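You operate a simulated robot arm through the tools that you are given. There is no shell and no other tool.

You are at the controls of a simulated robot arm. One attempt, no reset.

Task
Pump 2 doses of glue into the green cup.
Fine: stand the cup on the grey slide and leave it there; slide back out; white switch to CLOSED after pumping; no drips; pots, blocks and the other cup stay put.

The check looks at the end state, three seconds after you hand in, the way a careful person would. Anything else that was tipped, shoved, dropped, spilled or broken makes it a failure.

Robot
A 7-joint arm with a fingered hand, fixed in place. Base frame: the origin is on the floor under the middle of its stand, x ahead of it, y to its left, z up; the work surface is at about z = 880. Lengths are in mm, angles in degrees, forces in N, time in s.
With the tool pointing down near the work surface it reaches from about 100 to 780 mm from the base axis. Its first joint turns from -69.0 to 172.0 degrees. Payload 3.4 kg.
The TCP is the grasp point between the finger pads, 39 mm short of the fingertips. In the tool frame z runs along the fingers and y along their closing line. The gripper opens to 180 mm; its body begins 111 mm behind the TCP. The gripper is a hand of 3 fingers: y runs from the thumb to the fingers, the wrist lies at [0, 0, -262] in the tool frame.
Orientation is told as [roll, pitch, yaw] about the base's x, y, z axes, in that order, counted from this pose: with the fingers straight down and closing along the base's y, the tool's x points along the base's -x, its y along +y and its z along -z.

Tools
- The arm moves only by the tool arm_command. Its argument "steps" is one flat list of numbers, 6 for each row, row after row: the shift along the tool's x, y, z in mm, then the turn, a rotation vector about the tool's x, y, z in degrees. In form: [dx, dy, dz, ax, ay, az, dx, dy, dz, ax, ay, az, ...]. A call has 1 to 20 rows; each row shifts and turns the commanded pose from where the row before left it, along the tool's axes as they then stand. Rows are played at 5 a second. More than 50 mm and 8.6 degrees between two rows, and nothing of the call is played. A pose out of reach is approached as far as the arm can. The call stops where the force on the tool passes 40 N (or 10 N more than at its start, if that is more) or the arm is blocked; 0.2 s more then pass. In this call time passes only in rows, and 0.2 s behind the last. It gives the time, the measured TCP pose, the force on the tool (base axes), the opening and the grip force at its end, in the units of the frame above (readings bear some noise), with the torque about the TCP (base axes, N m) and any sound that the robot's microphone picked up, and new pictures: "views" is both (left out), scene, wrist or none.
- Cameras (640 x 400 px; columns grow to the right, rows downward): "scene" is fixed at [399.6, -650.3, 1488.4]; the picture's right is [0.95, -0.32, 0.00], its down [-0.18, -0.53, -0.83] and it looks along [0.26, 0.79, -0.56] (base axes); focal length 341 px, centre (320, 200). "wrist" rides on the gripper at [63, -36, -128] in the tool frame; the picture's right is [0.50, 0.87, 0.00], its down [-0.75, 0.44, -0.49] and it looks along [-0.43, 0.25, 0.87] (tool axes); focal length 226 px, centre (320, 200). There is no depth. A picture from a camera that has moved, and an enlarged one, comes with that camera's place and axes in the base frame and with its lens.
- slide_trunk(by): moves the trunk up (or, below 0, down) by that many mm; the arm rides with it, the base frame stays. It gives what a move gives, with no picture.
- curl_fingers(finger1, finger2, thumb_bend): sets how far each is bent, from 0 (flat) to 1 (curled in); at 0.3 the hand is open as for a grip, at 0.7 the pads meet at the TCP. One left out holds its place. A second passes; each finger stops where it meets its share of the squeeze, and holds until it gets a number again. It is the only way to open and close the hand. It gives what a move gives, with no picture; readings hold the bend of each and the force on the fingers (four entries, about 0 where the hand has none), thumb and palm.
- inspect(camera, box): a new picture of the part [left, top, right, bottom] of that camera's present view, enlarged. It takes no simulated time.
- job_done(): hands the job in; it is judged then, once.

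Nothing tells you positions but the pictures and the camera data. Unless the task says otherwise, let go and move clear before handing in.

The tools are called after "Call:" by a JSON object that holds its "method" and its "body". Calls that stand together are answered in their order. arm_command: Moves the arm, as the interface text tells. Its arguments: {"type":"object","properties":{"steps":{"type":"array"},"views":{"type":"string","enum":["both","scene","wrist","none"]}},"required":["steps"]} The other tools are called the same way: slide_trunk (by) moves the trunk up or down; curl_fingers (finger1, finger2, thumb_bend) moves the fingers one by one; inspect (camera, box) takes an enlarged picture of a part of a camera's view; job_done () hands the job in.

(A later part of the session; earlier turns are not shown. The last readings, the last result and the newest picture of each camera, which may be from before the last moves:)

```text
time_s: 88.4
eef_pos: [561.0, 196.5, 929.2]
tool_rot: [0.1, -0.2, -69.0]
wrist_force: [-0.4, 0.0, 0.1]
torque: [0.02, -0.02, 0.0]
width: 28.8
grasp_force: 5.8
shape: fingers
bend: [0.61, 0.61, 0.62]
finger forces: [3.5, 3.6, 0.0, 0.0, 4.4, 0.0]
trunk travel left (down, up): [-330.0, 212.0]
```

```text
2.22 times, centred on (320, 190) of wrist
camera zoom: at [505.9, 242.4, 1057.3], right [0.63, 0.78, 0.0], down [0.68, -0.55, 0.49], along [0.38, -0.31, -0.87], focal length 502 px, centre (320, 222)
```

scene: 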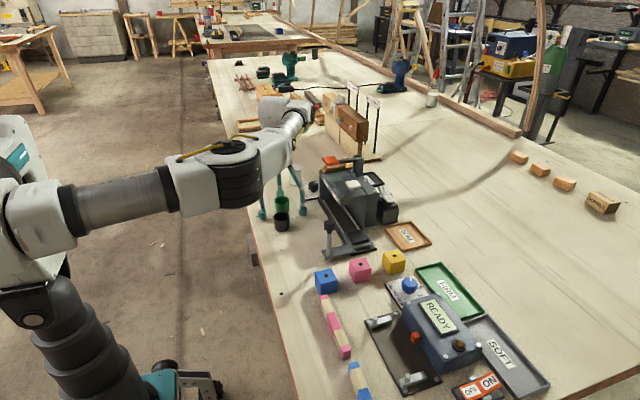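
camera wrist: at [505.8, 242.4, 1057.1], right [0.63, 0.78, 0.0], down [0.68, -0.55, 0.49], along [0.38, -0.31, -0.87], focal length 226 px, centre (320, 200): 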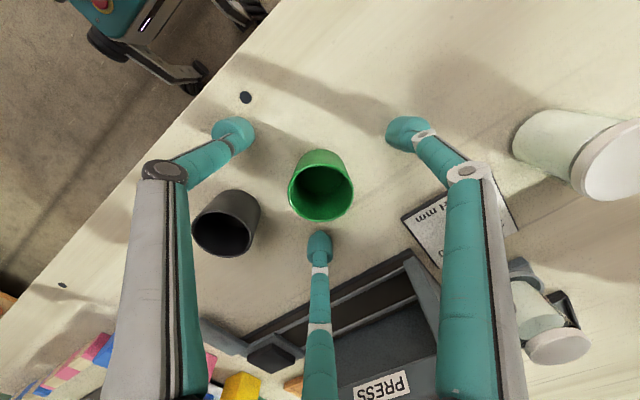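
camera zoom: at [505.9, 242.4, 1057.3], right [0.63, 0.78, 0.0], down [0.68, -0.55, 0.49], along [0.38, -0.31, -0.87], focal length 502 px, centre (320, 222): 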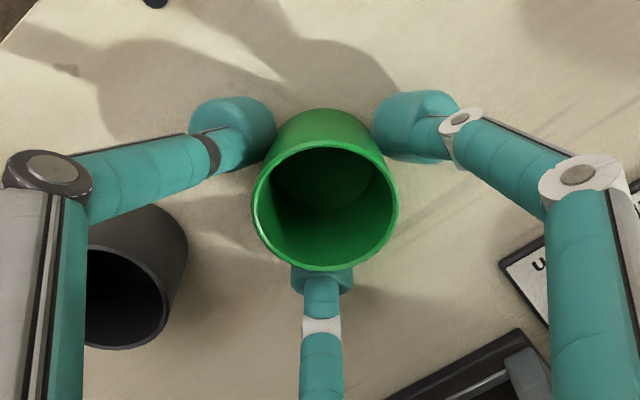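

Call:
{"method": "arm_command", "body": {"steps": [0, 0, -5, 0, 0, 0, 0, 0, -10, 0, 0, 0, 0, 0, -15, 0, 0, 0, 0, 0, 0, 0, 0, 0], "views": "wrist"}}

Call:
{"method": "inspect", "body": {"camera": "scene", "box": [250, 150, 330, 240]}}

```text
time_s: 89.4
eef_pos: [561.0, 197.1, 958.5]
tool_rot: [-0.1, -0.1, -69.0]
wrist_force: [0.8, 0.2, -0.5]
torque: [-0.02, 0.01, 0.01]
width: 28.9
grasp_force: 6.5
shape: fingers
bend: [0.61, 0.61, 0.62]
finger forces: [3.7, 3.6, 0.0, 0.0, 4.4, 0.0]
trunk travel left (down, up): [-330.0, 212.0]
camera wrist: at [505.5, 243.7, 1087.3], right [0.63, 0.78, 0.0], down [0.68, -0.55, 0.49], along [0.38, -0.31, -0.87], focal length 226 px, centre (320, 200)
```

wrist: 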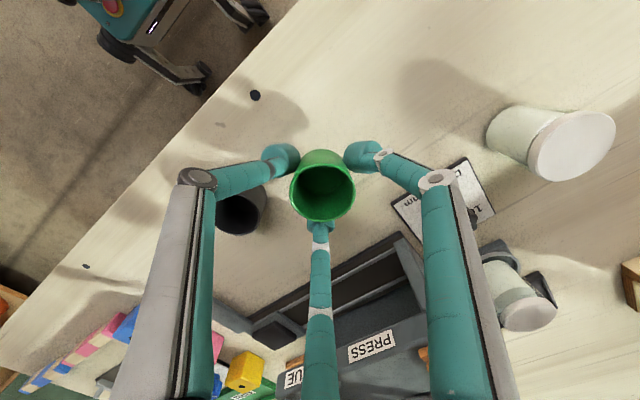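

```text
4.44 times, centred on (290, 195) of scene
camera zoom: at [399.6, -650.3, 1488.4], right [0.95, -0.32, 0.0], down [-0.18, -0.53, -0.83], along [0.26, 0.79, -0.56], focal length 1517 px, centre (453, 222)
```

zoom: 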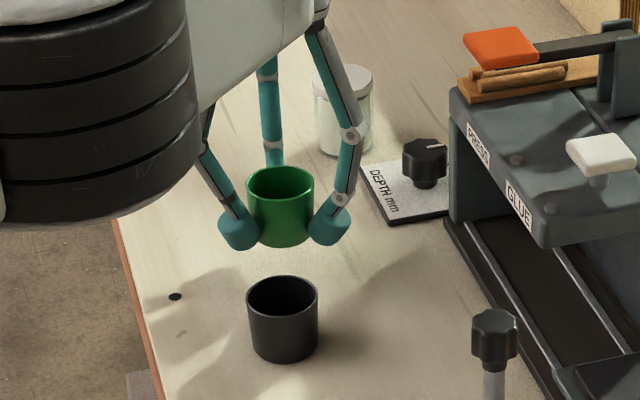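

The cup is held upright and clear, and the black cup is untouched. To keep the arm well away from the straight-elbow condition over the machine, I'll raise the trunk a bit more first.

Call:
{"method": "slide_trunk", "body": {"by": 100}}

Call:
{"method": "arm_command", "body": {"steps": [0, 0, 0, 0, 0, 0], "views": "both"}}

```text
time_s: 90.8
eef_pos: [560.6, 196.1, 1058.7]
tool_rot: [-0.1, -0.1, -69.0]
wrist_force: [0.5, 0.2, -0.4]
torque: [-0.01, -0.02, -0.03]
width: 28.7
grasp_force: 5.7
shape: fingers
bend: [0.61, 0.61, 0.62]
finger forces: [3.6, 3.6, 0.0, 0.1, 4.4, 0.1]
trunk travel left (down, up): [-430.0, 112.0]
```

```text
time_s: 91.2
eef_pos: [561.7, 195.5, 1059.3]
tool_rot: [-0.1, -0.1, -69.1]
wrist_force: [-0.6, -0.1, -0.1]
torque: [0.0, 0.02, -0.01]
width: 28.4
grasp_force: 6.0
shape: fingers
bend: [0.61, 0.61, 0.62]
finger forces: [3.6, 3.6, 0.0, 0.0, 4.4, 0.0]
trunk travel left (down, up): [-430.0, 112.0]
camera wrist: at [505.5, 242.8, 1187.4], right [0.63, 0.78, 0.0], down [0.68, -0.55, 0.49], along [0.38, -0.31, -0.87], focal length 226 px, centre (320, 200)
```

scene: 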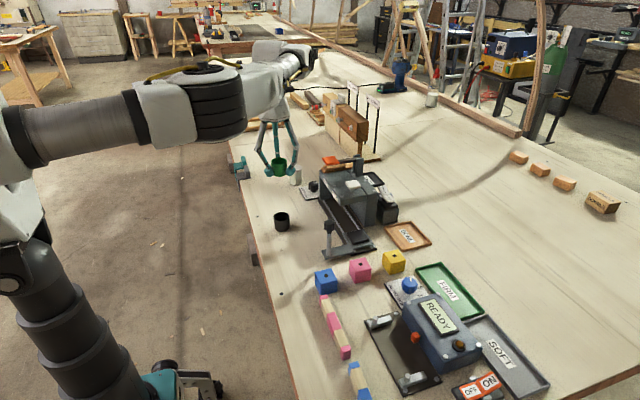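
wrist: 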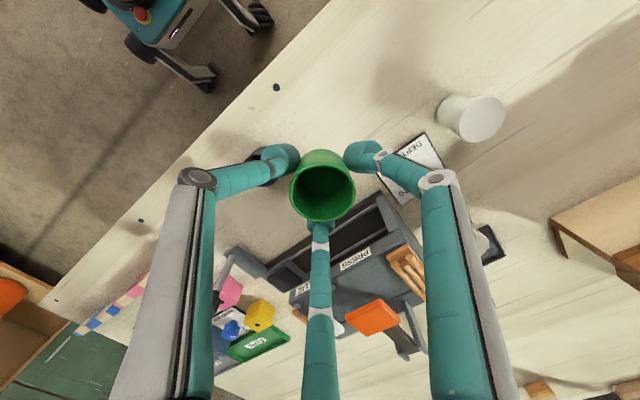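

The trunk lift was clean this time. I'll go up a little more and carry the cup over to above the slide carriage.

Call:
{"method": "arm_command", "body": {"steps": [0, 0, -25, 0, 0, 0, 0, 0, -25, 0, 0, 0, -25.4, 7.3, 0, 0, 0, 0, -25.4, 7.3, 0, 0, 0, 0, -25.4, 7.3, 0, 0, 0, 0, -25.4, 7.3, 0, 0, 0, 0, -25.4, 7.3, 0, 0, 0, 0, 0, 0, 0, 0, 0, 0], "views": "none"}}

Call:
{"method": "arm_command", "body": {"steps": [-25.4, 7.3, 0, 0, 0, 8.2, -25.4, 7.3, 0, 0, 0, 8.2, 0, 0, 0, 0, 0, 0], "views": "both"}}

```text
time_s: 93.0
eef_pos: [640.8, 89.9, 1108.2]
tool_rot: [0.0, -0.2, -68.9]
wrist_force: [0.7, 0.3, -0.1]
torque: [0.0, -0.04, -0.03]
width: 28.8
grasp_force: 5.7
shape: fingers
bend: [0.61, 0.61, 0.62]
finger forces: [3.5, 3.6, 0.1, 0.0, 4.3, 0.0]
trunk travel left (down, up): [-430.0, 112.0]
```

```text
time_s: 93.8
eef_pos: [672.1, 44.7, 1108.3]
tool_rot: [0.0, -0.1, -85.5]
wrist_force: [-0.2, 0.0, -0.1]
torque: [0.02, -0.02, 0.02]
width: 28.9
grasp_force: 5.4
shape: fingers
bend: [0.61, 0.61, 0.62]
finger forces: [3.6, 3.7, 0.0, 0.0, 4.3, 0.1]
trunk travel left (down, up): [-430.0, 112.0]
camera wrist: at [630.7, 105.5, 1237.6], right [0.82, 0.57, 0.0], down [0.49, -0.72, 0.49], along [0.28, -0.41, -0.87], focal length 226 px, centre (320, 200)
```

scene: 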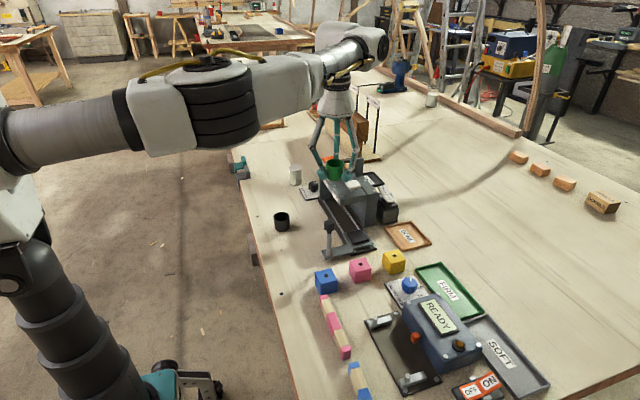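
wrist: 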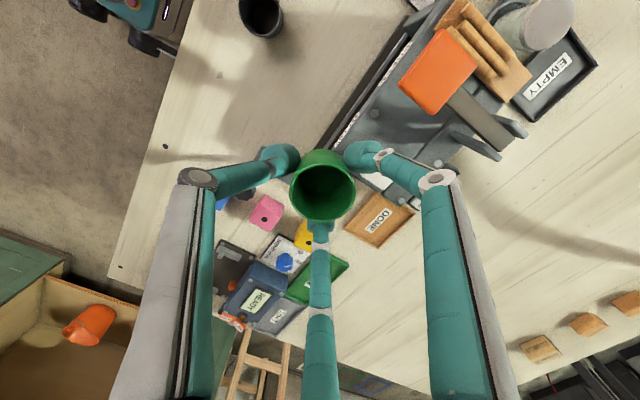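

Call:
{"method": "arm_command", "body": {"steps": [-20, 14, 0, 0, 0, 8.2, -20, 14, 0, 0, 0, 8.2, -20, 14, 0, 0, 0, 8.2, 0, 0, 0, 0, 0, 0], "views": "both"}}

Call:
{"method": "inspect", "body": {"camera": "wrist", "box": [180, 20, 460, 240]}}

Call:
{"method": "inspect", "body": {"camera": "scene", "box": [300, 130, 420, 270]}}

```text
time_s: 94.8
eef_pos: [707.8, -16.1, 1108.7]
tool_rot: [-0.1, 0.0, -110.1]
wrist_force: [-0.6, 0.5, -0.5]
torque: [0.02, 0.03, -0.04]
width: 29.0
grasp_force: 6.1
shape: fingers
bend: [0.61, 0.61, 0.62]
finger forces: [3.6, 3.6, 0.0, 0.1, 4.3, 0.0]
trunk travel left (down, up): [-430.0, 112.0]
camera wrist: at [696.5, 56.9, 1237.5], right [0.99, 0.17, 0.0], down [0.15, -0.86, 0.49], along [0.08, -0.49, -0.87], focal length 226 px, centre (320, 200)
```

scene: 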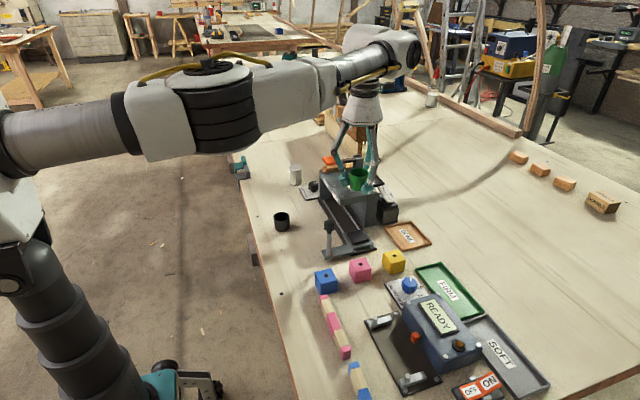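
wrist: 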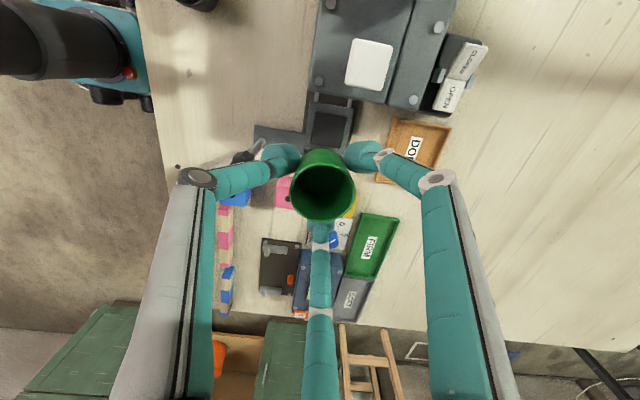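

```text
1.82 times, centred on (320, 130) of wrist
camera zoom: at [696.5, 56.9, 1237.5], right [0.99, 0.17, 0.0], down [0.15, -0.86, 0.49], along [0.08, -0.49, -0.87], focal length 411 px, centre (320, 327)
```

zoom: 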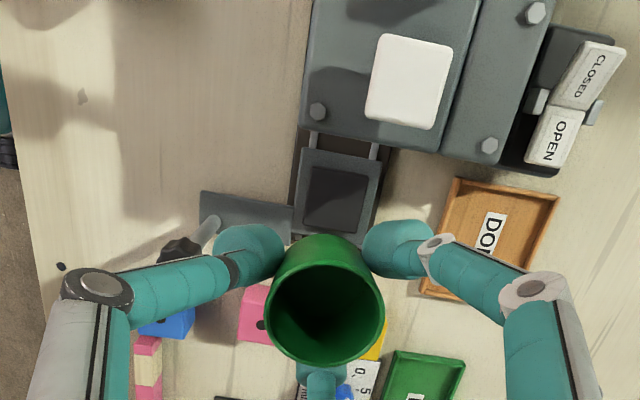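

```text
2.86 times, centred on (360, 200) of scene
camera zoom: at [399.6, -650.3, 1488.4], right [0.95, -0.32, 0.0], down [-0.18, -0.53, -0.83], along [0.26, 0.79, -0.56], focal length 975 px, centre (206, 200)
```

zoom: 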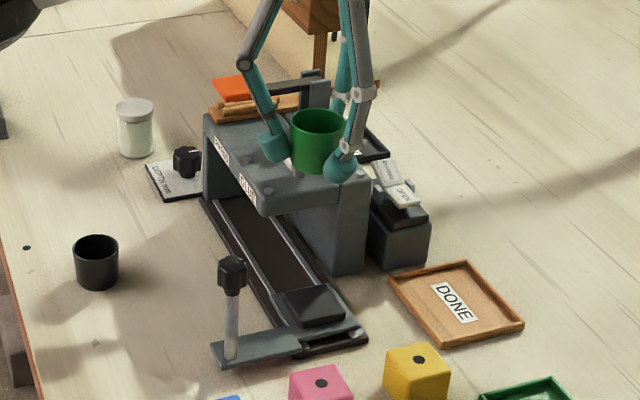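

Call:
{"method": "inspect", "body": {"camera": "wrist", "box": [290, 85, 370, 150]}}

Call:
{"method": "inspect", "body": {"camera": "scene", "box": [335, 222, 385, 262]}}

```text
6.15 times, centred on (330, 118) of wrist
camera zoom: at [696.5, 56.9, 1237.5], right [0.99, 0.17, 0.0], down [0.15, -0.86, 0.49], along [0.08, -0.49, -0.87], focal length 1391 px, centre (258, 708)
```

zoom: 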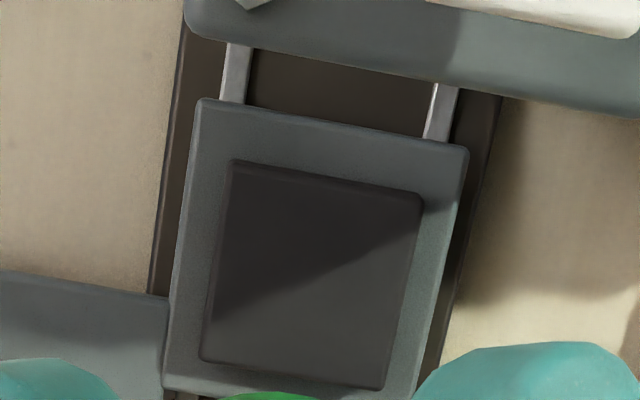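

```text
10.00 times, centred on (360, 242) of scene
camera zoom: at [399.6, -650.3, 1488.4], right [0.95, -0.32, 0.0], down [-0.18, -0.53, -0.83], along [0.26, 0.79, -0.56], focal length 3412 px, centre (-80, -220)
```

zoom: 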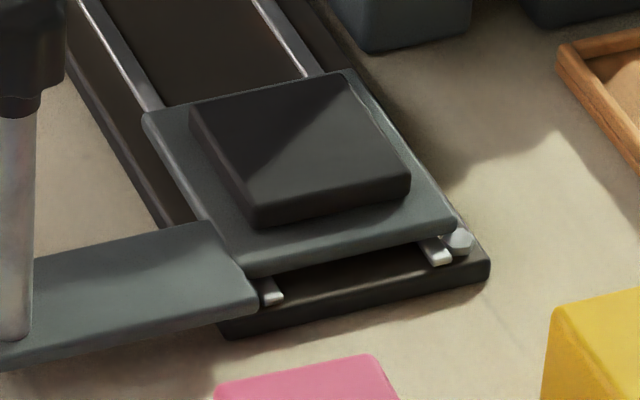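

The pad on the carriage is a raised 45 mm square centred at about (720,-14). The machine is aligned with the base axes, and the switch is in OPEN with its CLOSED end near (849,92,955). I'll check how the cup sits relative to the hand axis before placing it.

Call:
{"method": "inspect", "body": {"camera": "wrist", "box": [260, 130, 380, 250]}}

```text
3.33 times, centred on (320, 190) of wrist
camera zoom: at [696.5, 56.9, 1237.5], right [0.99, 0.17, 0.0], down [0.15, -0.86, 0.49], along [0.08, -0.49, -0.87], focal length 754 px, centre (320, 233)
```

zoom: 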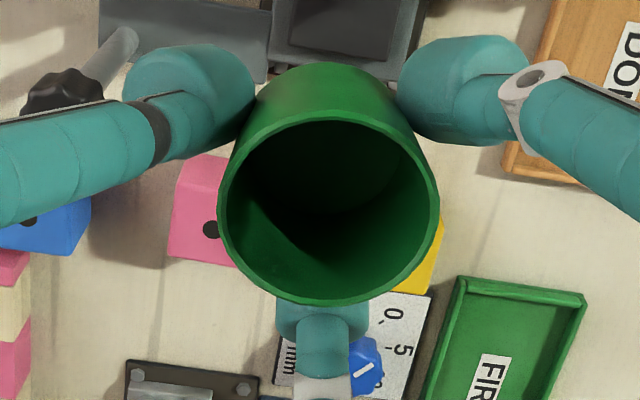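

The cup sits about 2 mm off the hand axis. I'll shift to centre it over the pad, rotate so a finger gap faces the bridge, and start lowering.

Call:
{"method": "arm_command", "body": {"steps": [5.2, 8.7, 0, 0, 0, 0, 0, 0, 0, 0, 0, 5, 0, 0, 0, 0, 0, 5, 0, 0, 15, 0, 0, 0, 0, 0, 15, 0, 0, 0, 0, 0, 15, 0, 0, 0, 0, 0, 15, 0, 0, 0, 0, 0, 0, 0, 0, 0], "views": "both"}}

Call:
{"method": "inspect", "body": {"camera": "wrist", "box": [220, 60, 420, 240]}}

Call:
{"method": "inspect", "body": {"camera": "scene", "box": [310, 130, 420, 260]}}

```text
time_s: 96.5
eef_pos: [718.1, -13.0, 1049.4]
tool_rot: [0.0, -0.1, -119.9]
wrist_force: [-0.8, -0.6, -0.6]
torque: [-0.02, -0.02, 0.0]
width: 29.1
grasp_force: 6.3
shape: fingers
bend: [0.61, 0.61, 0.62]
finger forces: [3.6, 3.6, 0.1, 0.1, 4.3, 0.0]
trunk travel left (down, up): [-430.0, 112.0]
camera wrist: at [718.8, 59.8, 1177.1], right [1.0, 0.0, 0.0], down [0.0, -0.87, 0.49], along [0.0, -0.49, -0.87], focal length 226 px, centre (320, 200)
```

scene: 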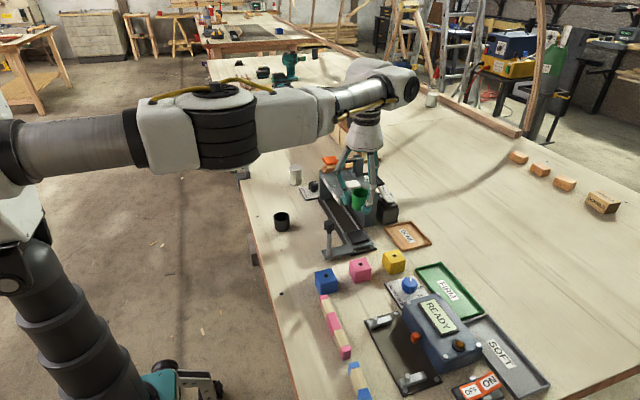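
wrist: 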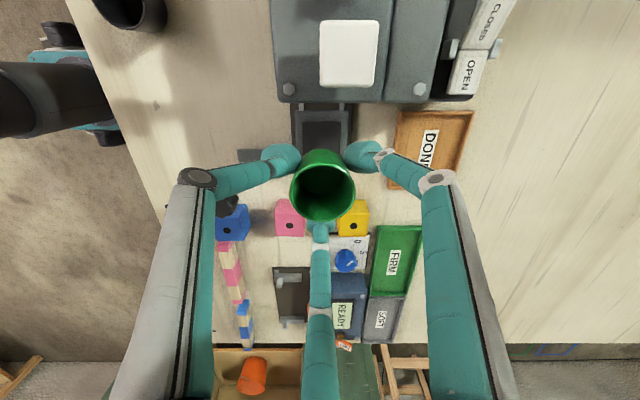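

```text
2.22 times, centred on (320, 150) of wrist
camera zoom: at [718.8, 59.8, 1177.1], right [1.0, 0.0, 0.0], down [0.0, -0.87, 0.49], along [0.0, -0.49, -0.87], focal length 502 px, centre (320, 311)
```

zoom: 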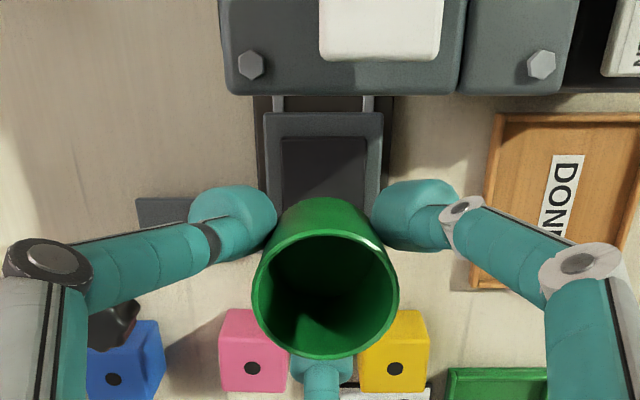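

```text
3.08 times, centred on (365, 195) of scene
camera zoom: at [399.6, -650.3, 1488.4], right [0.95, -0.32, 0.0], down [-0.18, -0.53, -0.83], along [0.26, 0.79, -0.56], focal length 1050 px, centre (182, 215)
```

zoom: 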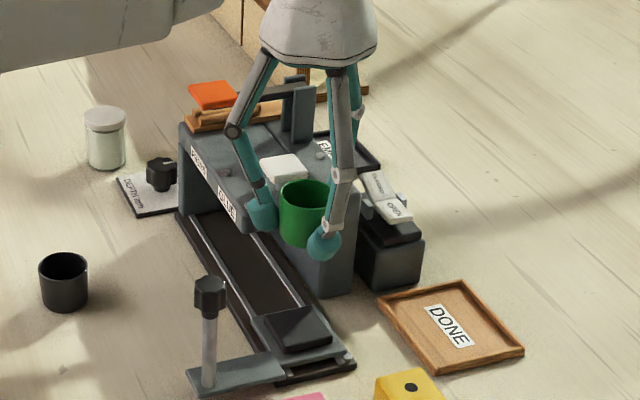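

The cup is aligned over the pad within about 1 mm. I'll lower it close to the pad and then feel for contact.

Call:
{"method": "arm_command", "body": {"steps": [0, 0, 15, 0, 0, 0, 0, 0, 15, 0, 0, 0, 0, 0, 15, 0, 0, 0, 0, 0, 15, 0, 0, 0, 0, 0, 10, 0, 0, 0, 0, 0, 5, 0, 0, 0, 0, 0, 0, 0, 0, 0], "views": "both"}}

Call:
{"method": "inspect", "body": {"camera": "scene", "box": [320, 170, 400, 260]}}

Call:
{"method": "inspect", "body": {"camera": "wrist", "box": [220, 60, 420, 240]}}

```text
time_s: 98.2
eef_pos: [717.9, -13.8, 974.4]
tool_rot: [0.0, -0.1, -120.0]
wrist_force: [0.5, -0.1, -0.8]
torque: [-0.04, 0.0, 0.03]
width: 28.9
grasp_force: 6.2
shape: fingers
bend: [0.61, 0.61, 0.62]
finger forces: [3.6, 3.6, 0.0, 0.1, 4.3, 0.0]
trunk travel left (down, up): [-430.0, 112.0]
camera wrist: at [719.1, 59.4, 1102.3], right [1.0, 0.0, 0.0], down [0.0, -0.87, 0.49], along [0.0, -0.49, -0.87], focal length 226 px, centre (320, 200)
```

scene: 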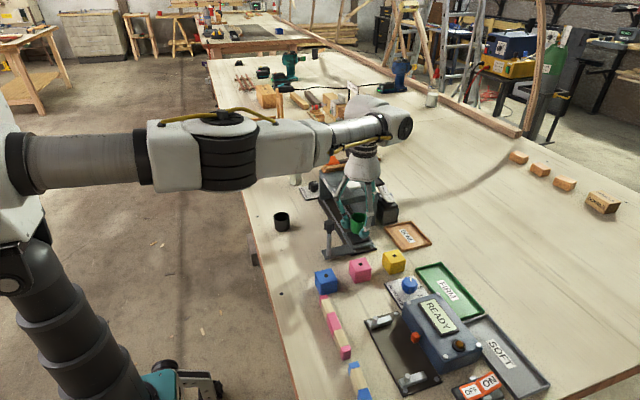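
wrist: 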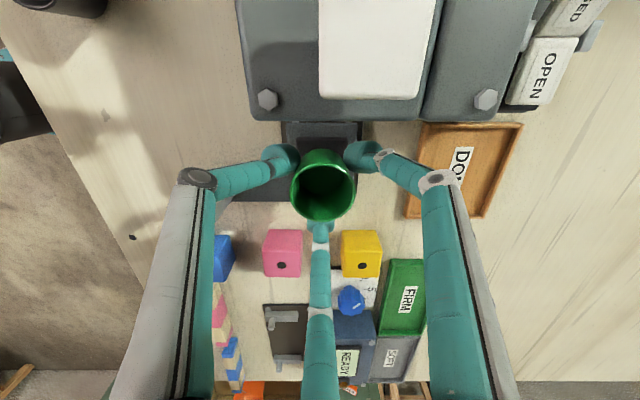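

```text
4.44 times, centred on (360, 215) of scene
camera zoom: at [399.6, -650.3, 1488.4], right [0.95, -0.32, 0.0], down [-0.18, -0.53, -0.83], along [0.26, 0.79, -0.56], focal length 1517 px, centre (142, 133)
```

zoom: 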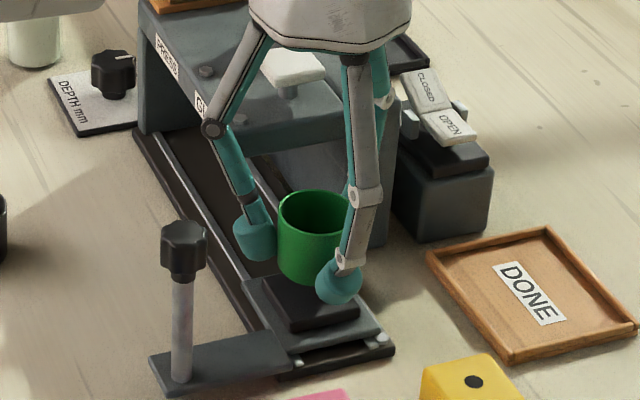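

```text
2.22 times, centred on (320, 150) of wrist
camera zoom: at [719.1, 59.4, 1102.3], right [1.0, 0.0, 0.0], down [0.0, -0.87, 0.49], along [0.0, -0.49, -0.87], focal length 502 px, centre (320, 311)
```

zoom: 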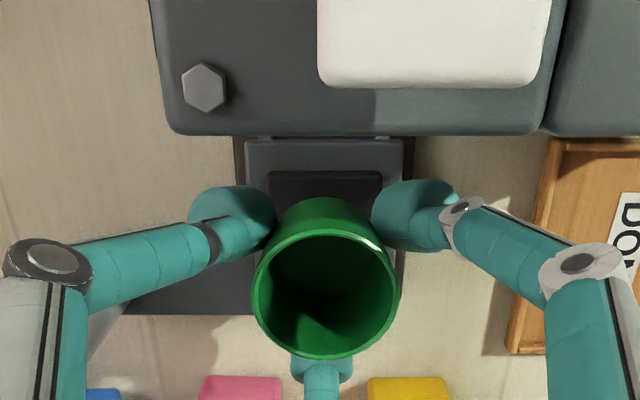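

Call:
{"method": "arm_command", "body": {"steps": [0, 0, 3, 0, 0, 0, 0, 0, 3, 0, 0, 0, 0, 0, 3, 0, 0, 0, 0, 0, 0, 0, 0, 0], "views": "none"}}

Call:
{"method": "arm_command", "body": {"steps": [0, 0, 2, 0, 0, 0, 0, 0, 2, 0, 0, 0, 0, 0, 0, 0, 0, 0], "views": "none"}}

```text
time_s: 99.2
eef_pos: [718.6, -14.6, 966.5]
tool_rot: [0.0, -0.2, -120.0]
wrist_force: [-0.1, -0.4, 0.1]
torque: [0.01, 0.01, -0.02]
width: 29.0
grasp_force: 5.9
shape: fingers
bend: [0.61, 0.61, 0.62]
finger forces: [3.5, 3.6, 0.0, 0.1, 4.3, 0.1]
trunk travel left (down, up): [-430.0, 112.0]
```

```text
time_s: 100.0
eef_pos: [718.5, -14.8, 961.5]
tool_rot: [-0.1, -0.1, -120.0]
wrist_force: [-0.1, 0.7, -0.8]
torque: [-0.01, 0.01, 0.02]
width: 29.0
grasp_force: 6.0
shape: fingers
bend: [0.61, 0.61, 0.62]
finger forces: [3.6, 3.6, 0.1, 0.0, 4.3, 0.0]
trunk travel left (down, up): [-430.0, 112.0]
```

Call:
{"method": "arm_command", "body": {"steps": [0, 0, 2, 0, 0, 0, 0, 0, 0, 0, 0, 0], "views": "none"}}

Call:
{"method": "inspect", "body": {"camera": "scene", "box": [335, 205, 385, 255]}}

```text
time_s: 100.5
eef_pos: [716.9, -13.5, 958.6]
tool_rot: [0.0, 0.0, -120.0]
wrist_force: [0.9, 0.6, 0.5]
torque: [0.04, -0.01, 0.01]
width: 28.8
grasp_force: 5.6
shape: fingers
bend: [0.61, 0.61, 0.62]
finger forces: [3.6, 3.6, 0.0, 0.0, 4.3, 0.1]
trunk travel left (down, up): [-430.0, 112.0]
```

```text
8.00 times, centred on (360, 230) of scene
camera zoom: at [399.6, -650.3, 1488.4], right [0.95, -0.32, 0.0], down [-0.18, -0.53, -0.83], along [0.26, 0.79, -0.56], focal length 2730 px, centre (0, -40)
```

zoom: 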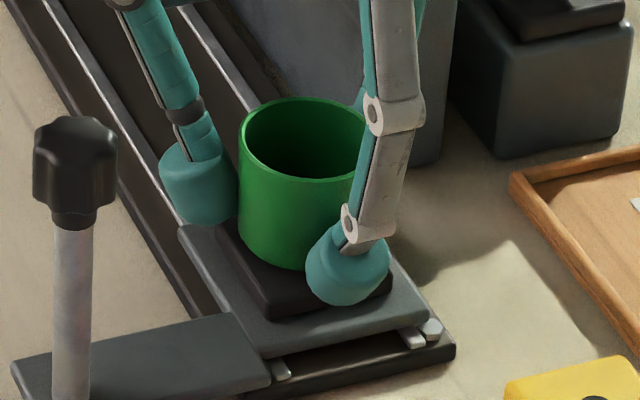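

Call:
{"method": "arm_command", "body": {"steps": [0, 0, 1.5, 0, 0, 0, 0, 0, 0, 0, 0, 0], "views": "none"}}

Call:
{"method": "arm_command", "body": {"steps": [0, 0, 1.5, 0, 0, 0, 0, 0, 0, 0, 0, 0], "views": "none"}}

Call:
{"method": "arm_command", "body": {"steps": [0, 0, 1.5, 0, 0, 0, 0, 0, 0, 0, 0, 0], "views": "none"}}

```text
time_s: 101.2
eef_pos: [718.2, -13.2, 957.4]
tool_rot: [0.1, -0.1, -120.0]
wrist_force: [-0.4, -0.2, -0.9]
torque: [-0.01, -0.01, 0.04]
width: 28.8
grasp_force: 5.7
shape: fingers
bend: [0.61, 0.61, 0.62]
finger forces: [3.7, 3.8, 0.1, 0.1, 4.3, 0.1]
trunk travel left (down, up): [-430.0, 112.0]
```

```text
time_s: 101.8
eef_pos: [718.6, -14.3, 955.6]
tool_rot: [0.1, -0.1, -120.0]
wrist_force: [0.3, -0.4, 0.2]
torque: [0.04, -0.01, 0.01]
width: 28.8
grasp_force: 5.9
shape: fingers
bend: [0.61, 0.61, 0.62]
finger forces: [3.6, 3.6, 0.0, 0.0, 4.3, 0.0]
trunk travel left (down, up): [-430.0, 112.0]
```

```text
time_s: 102.3
eef_pos: [717.2, -15.0, 955.0]
tool_rot: [0.0, -0.1, -120.0]
wrist_force: [0.8, 0.3, -0.7]
torque: [-0.01, -0.01, -0.02]
width: 28.6
grasp_force: 6.3
shape: fingers
bend: [0.61, 0.61, 0.62]
finger forces: [3.6, 3.6, 0.0, 0.1, 4.3, 0.0]
trunk travel left (down, up): [-430.0, 112.0]
```

Call:
{"method": "arm_command", "body": {"steps": [0, 0, 1.5, 0, 0, 0, 0, 0, 0, 0, 0, 0], "views": "none"}}

Call:
{"method": "arm_command", "body": {"steps": [0, 0, 1.5, 0, 0, 0, 0, 0, 0, 0, 0, 0], "views": "none"}}

Call:
{"method": "inspect", "body": {"camera": "scene", "box": [335, 205, 385, 255]}}

```text
time_s: 103.0
eef_pos: [718.4, -13.9, 954.3]
tool_rot: [0.0, -0.1, -120.0]
wrist_force: [-0.1, -0.4, 2.8]
torque: [0.0, 0.01, -0.01]
width: 28.4
grasp_force: 6.5
shape: fingers
bend: [0.61, 0.61, 0.62]
finger forces: [3.8, 4.0, 0.0, 0.0, 4.6, 0.1]
trunk travel left (down, up): [-430.0, 112.0]
```

```text
time_s: 103.5
eef_pos: [716.9, -14.0, 953.0]
tool_rot: [0.1, 0.1, -120.1]
wrist_force: [2.7, 0.6, 9.1]
torque: [0.01, -0.08, 0.0]
width: 28.8
grasp_force: 7.0
shape: fingers
bend: [0.61, 0.61, 0.63]
finger forces: [4.7, 4.6, 0.1, 0.1, 4.5, 0.1]
trunk travel left (down, up): [-430.0, 112.0]
```

```text
8.00 times, centred on (360, 230) of scene
camera zoom: at [399.6, -650.3, 1488.4], right [0.95, -0.32, 0.0], down [-0.18, -0.53, -0.83], along [0.26, 0.79, -0.56], focal length 2730 px, centre (0, -40)
```

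zoom: 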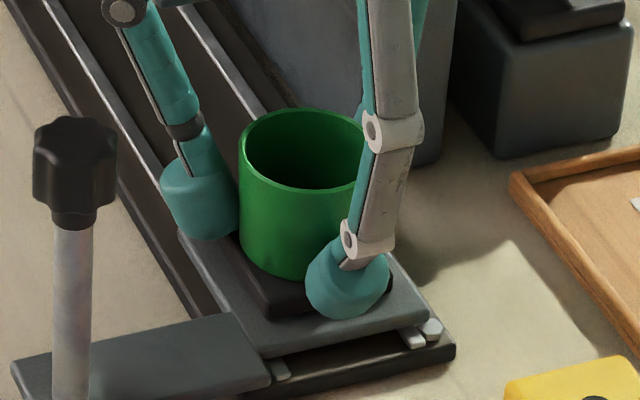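

Contact at TCP z≈953, so the cup is down on the pad. I'll relieve the push slightly and open the fingers a little.

Call:
{"method": "arm_command", "body": {"steps": [0, 0, -1.5, 0, 0, 0, 0, 0, 0, 0, 0, 0], "views": "none"}}

Call:
{"method": "curl_fingers", "body": {"finger1": 0.6, "finger2": 0.6, "thumb_bend": 0.6}}

Call:
{"method": "curl_fingers", "body": {"finger1": 0.56, "finger2": 0.56, "thumb_bend": 0.56}}

Call:
{"method": "inspect", "body": {"camera": "scene", "box": [335, 205, 385, 255]}}

Call:
{"method": "inspect", "body": {"camera": "wrist", "box": [220, 60, 420, 240]}}

```text
time_s: 104.2
eef_pos: [717.4, -13.7, 953.0]
tool_rot: [0.0, -0.1, -120.0]
wrist_force: [1.9, -0.2, 5.1]
torque: [0.01, -0.05, 0.0]
width: 28.8
grasp_force: 7.0
shape: fingers
bend: [0.61, 0.61, 0.63]
finger forces: [4.5, 4.4, 0.1, 0.1, 4.4, 0.0]
trunk travel left (down, up): [-430.0, 112.0]
```

```text
time_s: 105.2
eef_pos: [718.9, -15.0, 953.1]
tool_rot: [0.0, -0.1, -120.0]
wrist_force: [0.0, 0.3, -0.2]
torque: [0.0, -0.01, -0.04]
width: 33.4
grasp_force: 0.1
shape: fingers
bend: [0.6, 0.6, 0.6]
finger forces: [0.0, 0.0, 0.0, 0.1, 0.1, 0.1]
trunk travel left (down, up): [-430.0, 112.0]
```

```text
time_s: 106.2
eef_pos: [718.5, -14.4, 953.6]
tool_rot: [0.0, 0.0, -119.9]
wrist_force: [-0.1, 0.0, 0.8]
torque: [-0.01, 0.0, 0.03]
width: 48.3
grasp_force: 0.0
shape: fingers
bend: [0.56, 0.56, 0.56]
finger forces: [0.0, 0.0, 0.1, 0.0, 0.0, 0.0]
trunk travel left (down, up): [-430.0, 112.0]
```

```text
8.00 times, centred on (360, 230) of scene
camera zoom: at [399.6, -650.3, 1488.4], right [0.95, -0.32, 0.0], down [-0.18, -0.53, -0.83], along [0.26, 0.79, -0.56], focal length 2730 px, centre (0, -40)
```

zoom: 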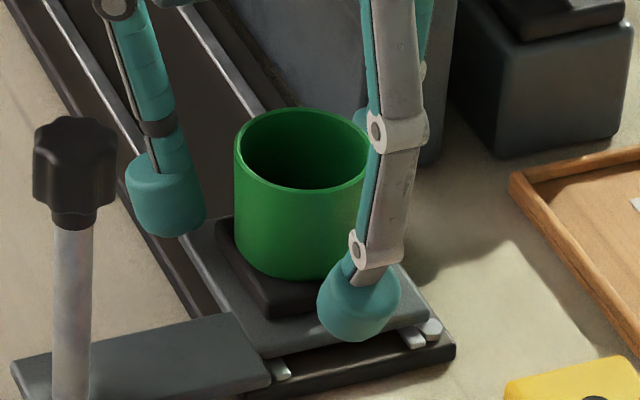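

```text
2.22 times, centred on (320, 150) of wrist
camera zoom: at [718.7, 59.7, 1081.4], right [1.0, 0.0, 0.0], down [0.0, -0.87, 0.49], along [0.0, -0.49, -0.87], focal length 502 px, centre (320, 311)
```

zoom: 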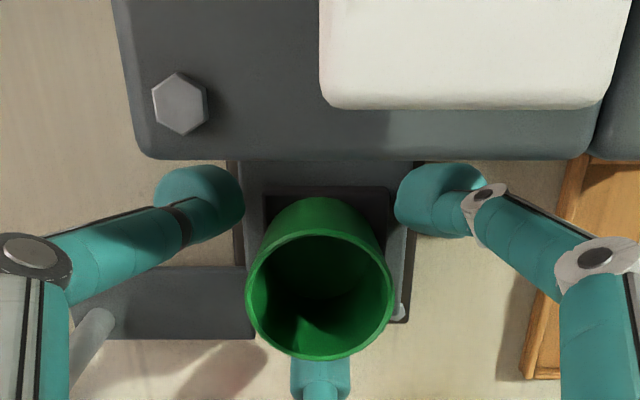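

The cup is standing on the slide pad, about 3 mm off centre in x, which is fine. I'll open slightly more and lift the hand straight up.

Call:
{"method": "curl_fingers", "body": {"finger1": 0.54, "finger2": 0.54, "thumb_bend": 0.54}}

Call:
{"method": "arm_command", "body": {"steps": [0, 0, -8, 0, 0, 0, 0, 0, -10, 0, 0, 0, 0, 0, -15, 0, 0, 0, 0, 0, -20, 0, 0, 0, 0, 0, -20, 0, 0, 0, 0, 0, -20, 0, 0, 0, 0, 0, -20, 0, 0, 0, 0, 0, 0, 0, 0, 0], "views": "both"}}

Call:
{"method": "inspect", "body": {"camera": "scene", "box": [310, 150, 420, 265]}}

Call:
{"method": "inspect", "body": {"camera": "wrist", "box": [220, 40, 420, 240]}}

```text
time_s: 107.2
eef_pos: [718.2, -13.8, 953.3]
tool_rot: [0.0, -0.1, -120.0]
wrist_force: [-0.2, 0.6, 0.0]
torque: [0.04, 0.01, -0.02]
width: 56.3
grasp_force: 0.0
shape: fingers
bend: [0.54, 0.54, 0.54]
finger forces: [0.0, 0.1, 0.0, 0.1, 0.1, 0.1]
trunk travel left (down, up): [-430.0, 112.0]
```

```text
time_s: 109.0
eef_pos: [718.5, -13.2, 1067.0]
tool_rot: [0.1, -0.1, -120.1]
wrist_force: [0.6, 0.5, -0.3]
torque: [0.0, -0.02, -0.02]
width: 56.7
grasp_force: 0.0
shape: fingers
bend: [0.54, 0.54, 0.54]
finger forces: [0.0, 0.0, 0.1, 0.1, 0.1, 0.1]
trunk travel left (down, up): [-430.0, 112.0]
camera wrist: at [719.2, 60.1, 1194.3], right [1.0, 0.0, 0.0], down [0.0, -0.87, 0.49], along [0.0, -0.49, -0.87], focal length 226 px, centre (320, 200)
```

scene: 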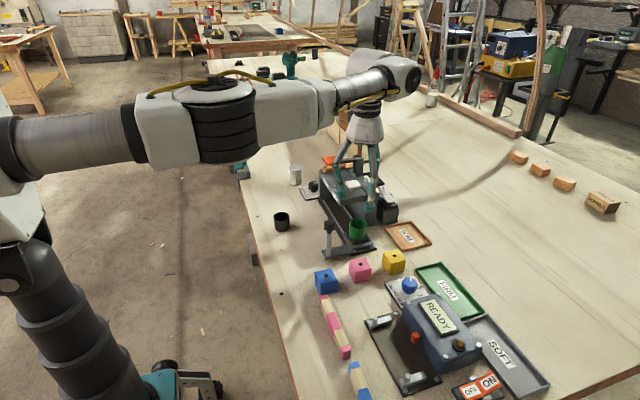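
wrist: 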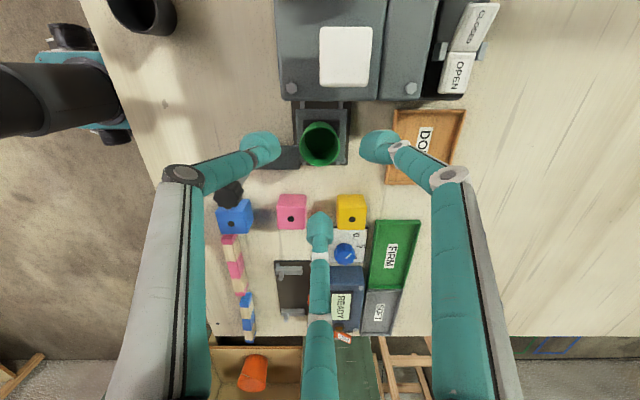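

```text
3.48 times, centred on (365, 208) of scene
camera zoom: at [399.6, -650.3, 1488.4], right [0.95, -0.32, 0.0], down [-0.18, -0.53, -0.83], along [0.26, 0.79, -0.56], focal length 1187 px, centre (164, 174)
```

zoom: 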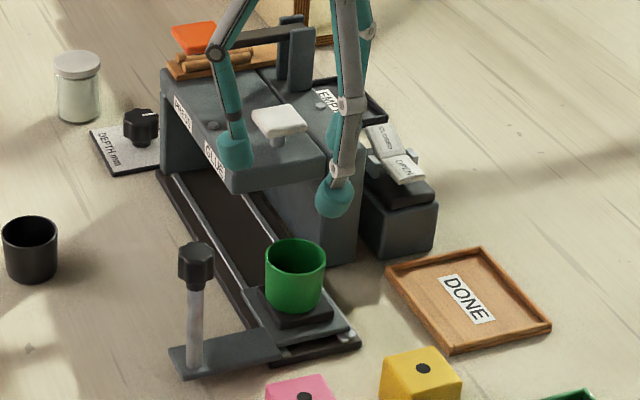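

```text
2.00 times, centred on (320, 140) of wrist
camera zoom: at [719.2, 60.1, 1194.3], right [1.0, 0.0, 0.0], down [0.0, -0.87, 0.49], along [0.0, -0.49, -0.87], focal length 452 px, centre (320, 320)
```

zoom: 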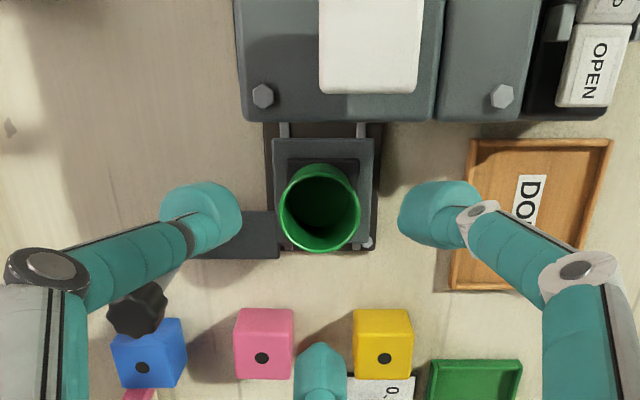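

The cup is standing well on the slide. The knob is near (627,-47) with its top at about z=995. I'll move above it and turn the hand so no finger points toward the bridge.

Call:
{"method": "arm_command", "body": {"steps": [0, 0, -23, 0, 0, 0, -19.1, -15.6, 0, 0, 0, 0, -19.1, -15.6, 0, 0, 0, 0, -19.1, -15.6, 0, 0, 0, 0, -19.1, -15.6, 0, 0, 0, 0, 0, 0, 0, 0, 0, -7.5, 0, 0, 0, 0, 0, -7.5, 0, 0, 0, 0, 0, -7.5, 0, 0, 0, 0, 0, -7.5, 0, 0, 0, 0, 0, 0], "views": "both"}}

Call:
{"method": "inspect", "body": {"camera": "wrist", "box": [200, 60, 440, 260]}}

```text
time_s: 111.2
eef_pos: [623.8, -49.0, 1090.0]
tool_rot: [-0.1, -0.1, -89.9]
wrist_force: [-0.5, 0.3, -0.4]
torque: [0.0, -0.01, 0.03]
width: 56.4
grasp_force: 0.0
shape: fingers
bend: [0.54, 0.54, 0.54]
finger forces: [0.0, 0.1, 0.0, 0.1, 0.0, 0.1]
trunk travel left (down, up): [-430.0, 112.0]
camera wrist: at [588.9, 14.1, 1217.6], right [0.87, 0.5, 0.0], down [0.44, -0.75, 0.49], along [0.25, -0.43, -0.87], focal length 226 px, centre (320, 200)
```

scene: 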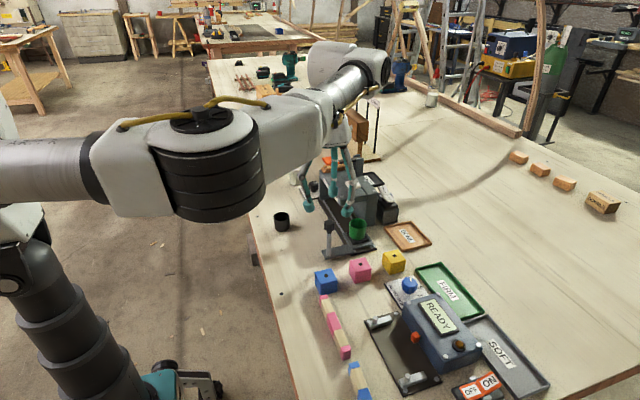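
wrist: 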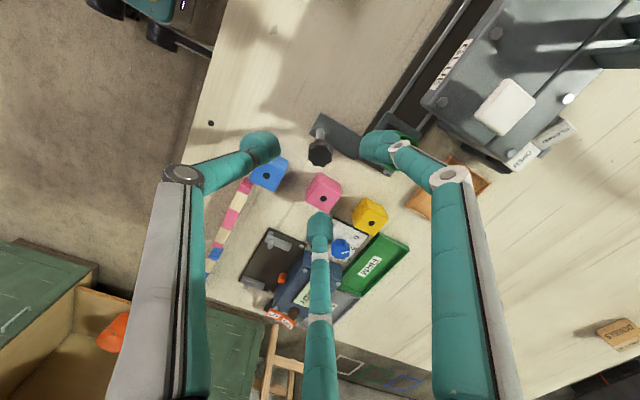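

```text
2.00 times, centred on (320, 160) of wrist
camera zoom: at [588.9, 14.1, 1217.6], right [0.87, 0.5, 0.0], down [0.44, -0.75, 0.49], along [0.25, -0.43, -0.87], focal length 452 px, centre (320, 280)
```

zoom: 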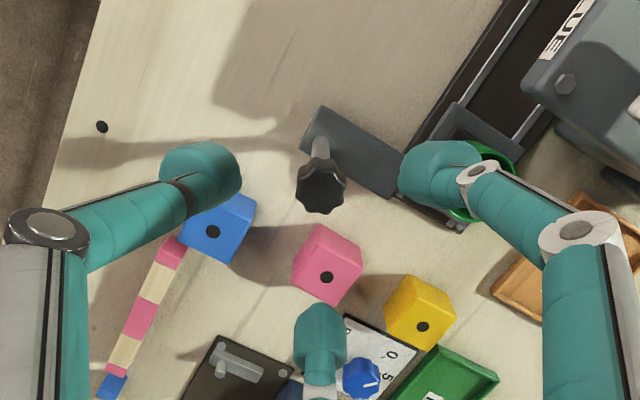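

The knob is aligned with the hand axis within about 1.5 mm. I'll descend to grip it.

Call:
{"method": "arm_command", "body": {"steps": [0, 0, 20, 0, 0, 0, 0, 0, 20, 0, 0, 0, 0, 0, 20, 0, 0, 0, 0, 0, 20, 0, 0, 0, 0, 0, 15, 0, 0, 0, 0, 0, 10, 0, 0, 0, 0, 0, 0, 0, 0, 0], "views": "both"}}

Call:
{"method": "inspect", "body": {"camera": "scene", "box": [300, 180, 390, 270]}}

Call:
{"method": "inspect", "body": {"camera": "wrist", "box": [220, 100, 420, 260]}}

```text
time_s: 112.8
eef_pos: [626.2, -49.9, 984.7]
tool_rot: [0.0, -0.1, -90.0]
wrist_force: [0.5, 0.7, -0.1]
torque: [0.0, 0.01, 0.01]
width: 56.3
grasp_force: 0.0
shape: fingers
bend: [0.54, 0.54, 0.54]
finger forces: [0.1, 0.0, 0.0, 0.1, 0.0, 0.0]
trunk travel left (down, up): [-430.0, 112.0]
camera wrist: at [590.2, 14.8, 1112.3], right [0.87, 0.5, 0.0], down [0.43, -0.75, 0.49], along [0.25, -0.43, -0.87], focal length 226 px, centre (320, 200)
```

scene: 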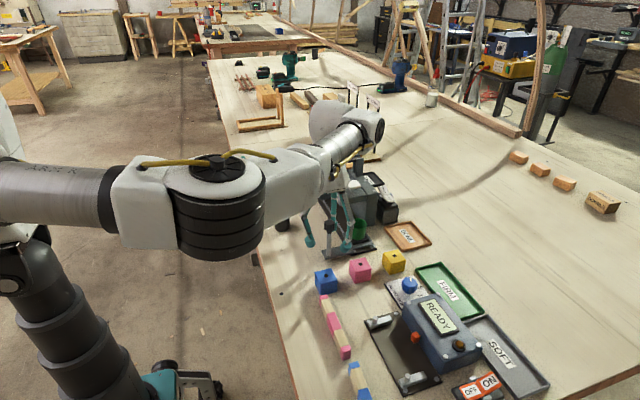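
wrist: 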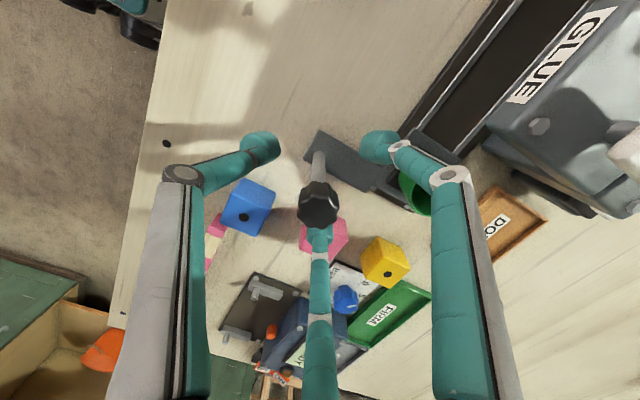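

```text
4.44 times, centred on (345, 225) of scene
camera zoom: at [399.6, -650.3, 1488.4], right [0.95, -0.32, 0.0], down [-0.18, -0.53, -0.83], along [0.26, 0.79, -0.56], focal length 1517 px, centre (209, 89)
```

zoom: 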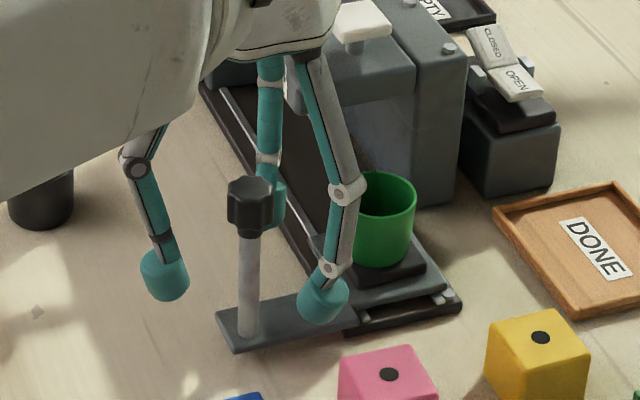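

```text
2.50 times, centred on (320, 180) of wrist
camera zoom: at [590.2, 14.8, 1112.3], right [0.87, 0.5, 0.0], down [0.43, -0.75, 0.49], along [0.25, -0.43, -0.87], focal length 565 px, centre (320, 250)
```

zoom: 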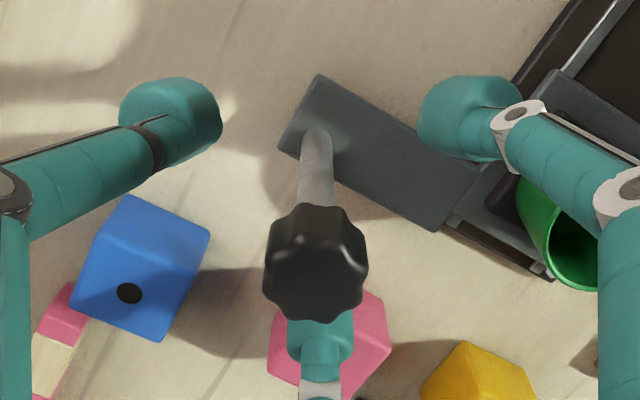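

The knob is centred between the fingers with nothing else near. I'll close gently on it.

Call:
{"method": "curl_fingers", "body": {"finger1": 0.6, "finger2": 0.6, "thumb_bend": 0.6}}

Call:
{"method": "curl_fingers", "body": {"finger1": 0.63, "finger2": 0.63, "thumb_bend": 0.63}}

Call:
{"method": "inspect", "body": {"camera": "scene", "box": [300, 180, 390, 270]}}

Call:
{"method": "inspect", "body": {"camera": "wrist", "box": [220, 100, 420, 260]}}

```text
time_s: 113.8
eef_pos: [625.9, -47.9, 983.9]
tool_rot: [0.0, -0.2, -89.9]
wrist_force: [0.7, 0.6, -0.7]
torque: [0.03, 0.05, -0.02]
width: 34.0
grasp_force: 0.1
shape: fingers
bend: [0.6, 0.6, 0.6]
finger forces: [0.0, 0.1, 0.0, 0.0, 0.1, 0.0]
trunk travel left (down, up): [-430.0, 112.0]
```

```text
time_s: 114.8
eef_pos: [625.7, -49.8, 983.4]
tool_rot: [0.0, -0.1, -90.0]
wrist_force: [-0.1, -0.7, 1.0]
torque: [-0.03, 0.0, 0.0]
width: 22.8
grasp_force: 0.1
shape: fingers
bend: [0.63, 0.63, 0.63]
finger forces: [0.1, 0.0, 0.0, 0.0, 0.0, 0.1]
trunk travel left (down, up): [-430.0, 112.0]
```

```text
4.44 times, centred on (345, 225) of scene
camera zoom: at [399.6, -650.3, 1488.4], right [0.95, -0.32, 0.0], down [-0.18, -0.53, -0.83], along [0.26, 0.79, -0.56], focal length 1517 px, centre (209, 89)
```

zoom: 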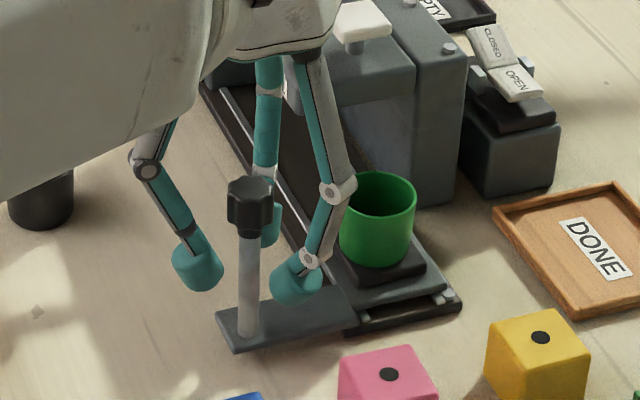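

```text
2.50 times, centred on (320, 180) of wrist
camera zoom: at [590.3, 14.8, 1112.3], right [0.87, 0.5, 0.0], down [0.44, -0.75, 0.49], along [0.25, -0.43, -0.87], focal length 565 px, centre (320, 250)
```

zoom: 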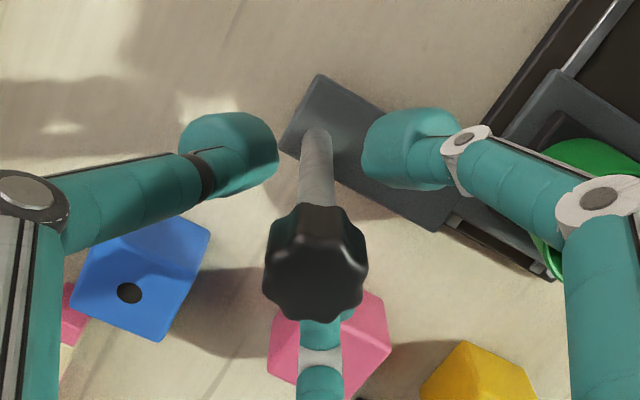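

Call:
{"method": "curl_fingers", "body": {"finger1": 0.67, "finger2": 0.67, "thumb_bend": 0.67}}

Call:
{"method": "curl_fingers", "body": {"finger1": 0.71, "finger2": 0.71, "thumb_bend": 0.71}}

Call:
{"method": "inspect", "body": {"camera": "scene", "box": [300, 180, 390, 270]}}

Call:
{"method": "inspect", "body": {"camera": "wrist", "box": [220, 100, 420, 260]}}

```text
time_s: 115.8
eef_pos: [625.9, -48.1, 984.1]
tool_rot: [0.0, 0.0, -90.1]
wrist_force: [0.8, 0.2, 0.5]
torque: [0.01, -0.06, 0.01]
width: 7.5
grasp_force: 0.1
shape: fingers
bend: [0.67, 0.67, 0.67]
finger forces: [0.0, 0.1, 0.0, 0.0, 0.0, 0.0]
trunk travel left (down, up): [-430.0, 112.0]
```

```text
time_s: 116.8
eef_pos: [625.3, -47.7, 983.3]
tool_rot: [0.1, 0.0, -90.0]
wrist_force: [-1.5, -0.1, -2.4]
torque: [0.01, 0.05, 0.0]
width: 2.8
grasp_force: 5.2
shape: fingers
bend: [0.69, 0.69, 0.68]
finger forces: [2.7, 3.4, 0.1, 0.0, 4.8, 0.0]
trunk travel left (down, up): [-430.0, 112.0]
```

```text
4.44 times, centred on (345, 225) of scene
camera zoom: at [399.6, -650.3, 1488.4], right [0.95, -0.32, 0.0], down [-0.18, -0.53, -0.83], along [0.26, 0.79, -0.56], focal length 1517 px, centre (209, 89)
```

zoom: 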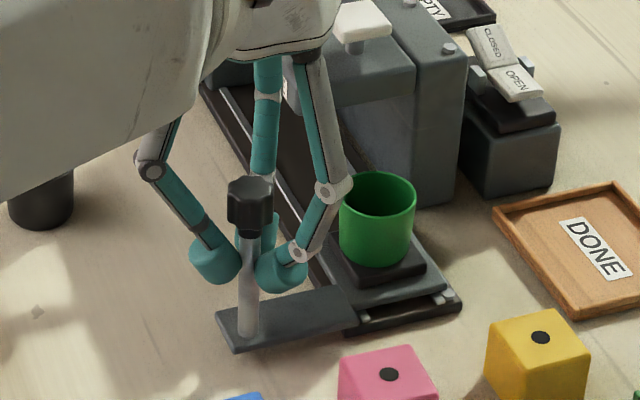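

```text
2.50 times, centred on (320, 180) of wrist
camera zoom: at [590.2, 14.8, 1112.1], right [0.87, 0.5, 0.0], down [0.44, -0.75, 0.49], along [0.25, -0.43, -0.87], focal length 565 px, centre (320, 250)
```

zoom: 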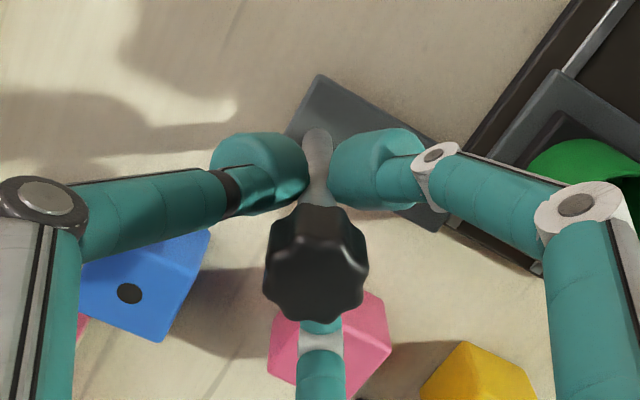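

The fingertips have caged the post just under the knob. I'll push the slide gently inward (+y) and watch the force.

Call:
{"method": "arm_command", "body": {"steps": [5, 0, 0, 0, 0, 0, 5, 0, 0, 0, 0, 0, 0, 0, 0, 0, 0, 0], "views": "none"}}

Call:
{"method": "inspect", "body": {"camera": "scene", "box": [300, 180, 390, 270]}}

```text
time_s: 117.5
eef_pos: [626.0, -38.1, 983.8]
tool_rot: [0.0, -0.2, -90.0]
wrist_force: [-1.2, 0.3, -3.5]
torque: [0.05, 0.07, -0.03]
width: 2.4
grasp_force: 4.6
shape: fingers
bend: [0.7, 0.69, 0.68]
finger forces: [2.7, 3.0, 0.1, 0.0, 4.6, 0.0]
trunk travel left (down, up): [-430.0, 112.0]
```

```text
4.44 times, centred on (345, 225) of scene
camera zoom: at [399.6, -650.3, 1488.4], right [0.95, -0.32, 0.0], down [-0.18, -0.53, -0.83], along [0.26, 0.79, -0.56], focal length 1517 px, centre (209, 89)
```

zoom: 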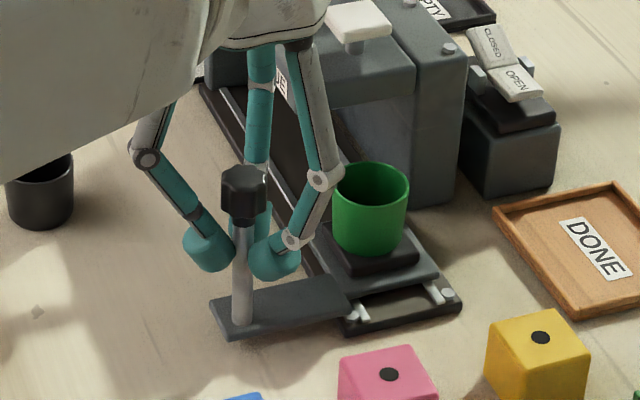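

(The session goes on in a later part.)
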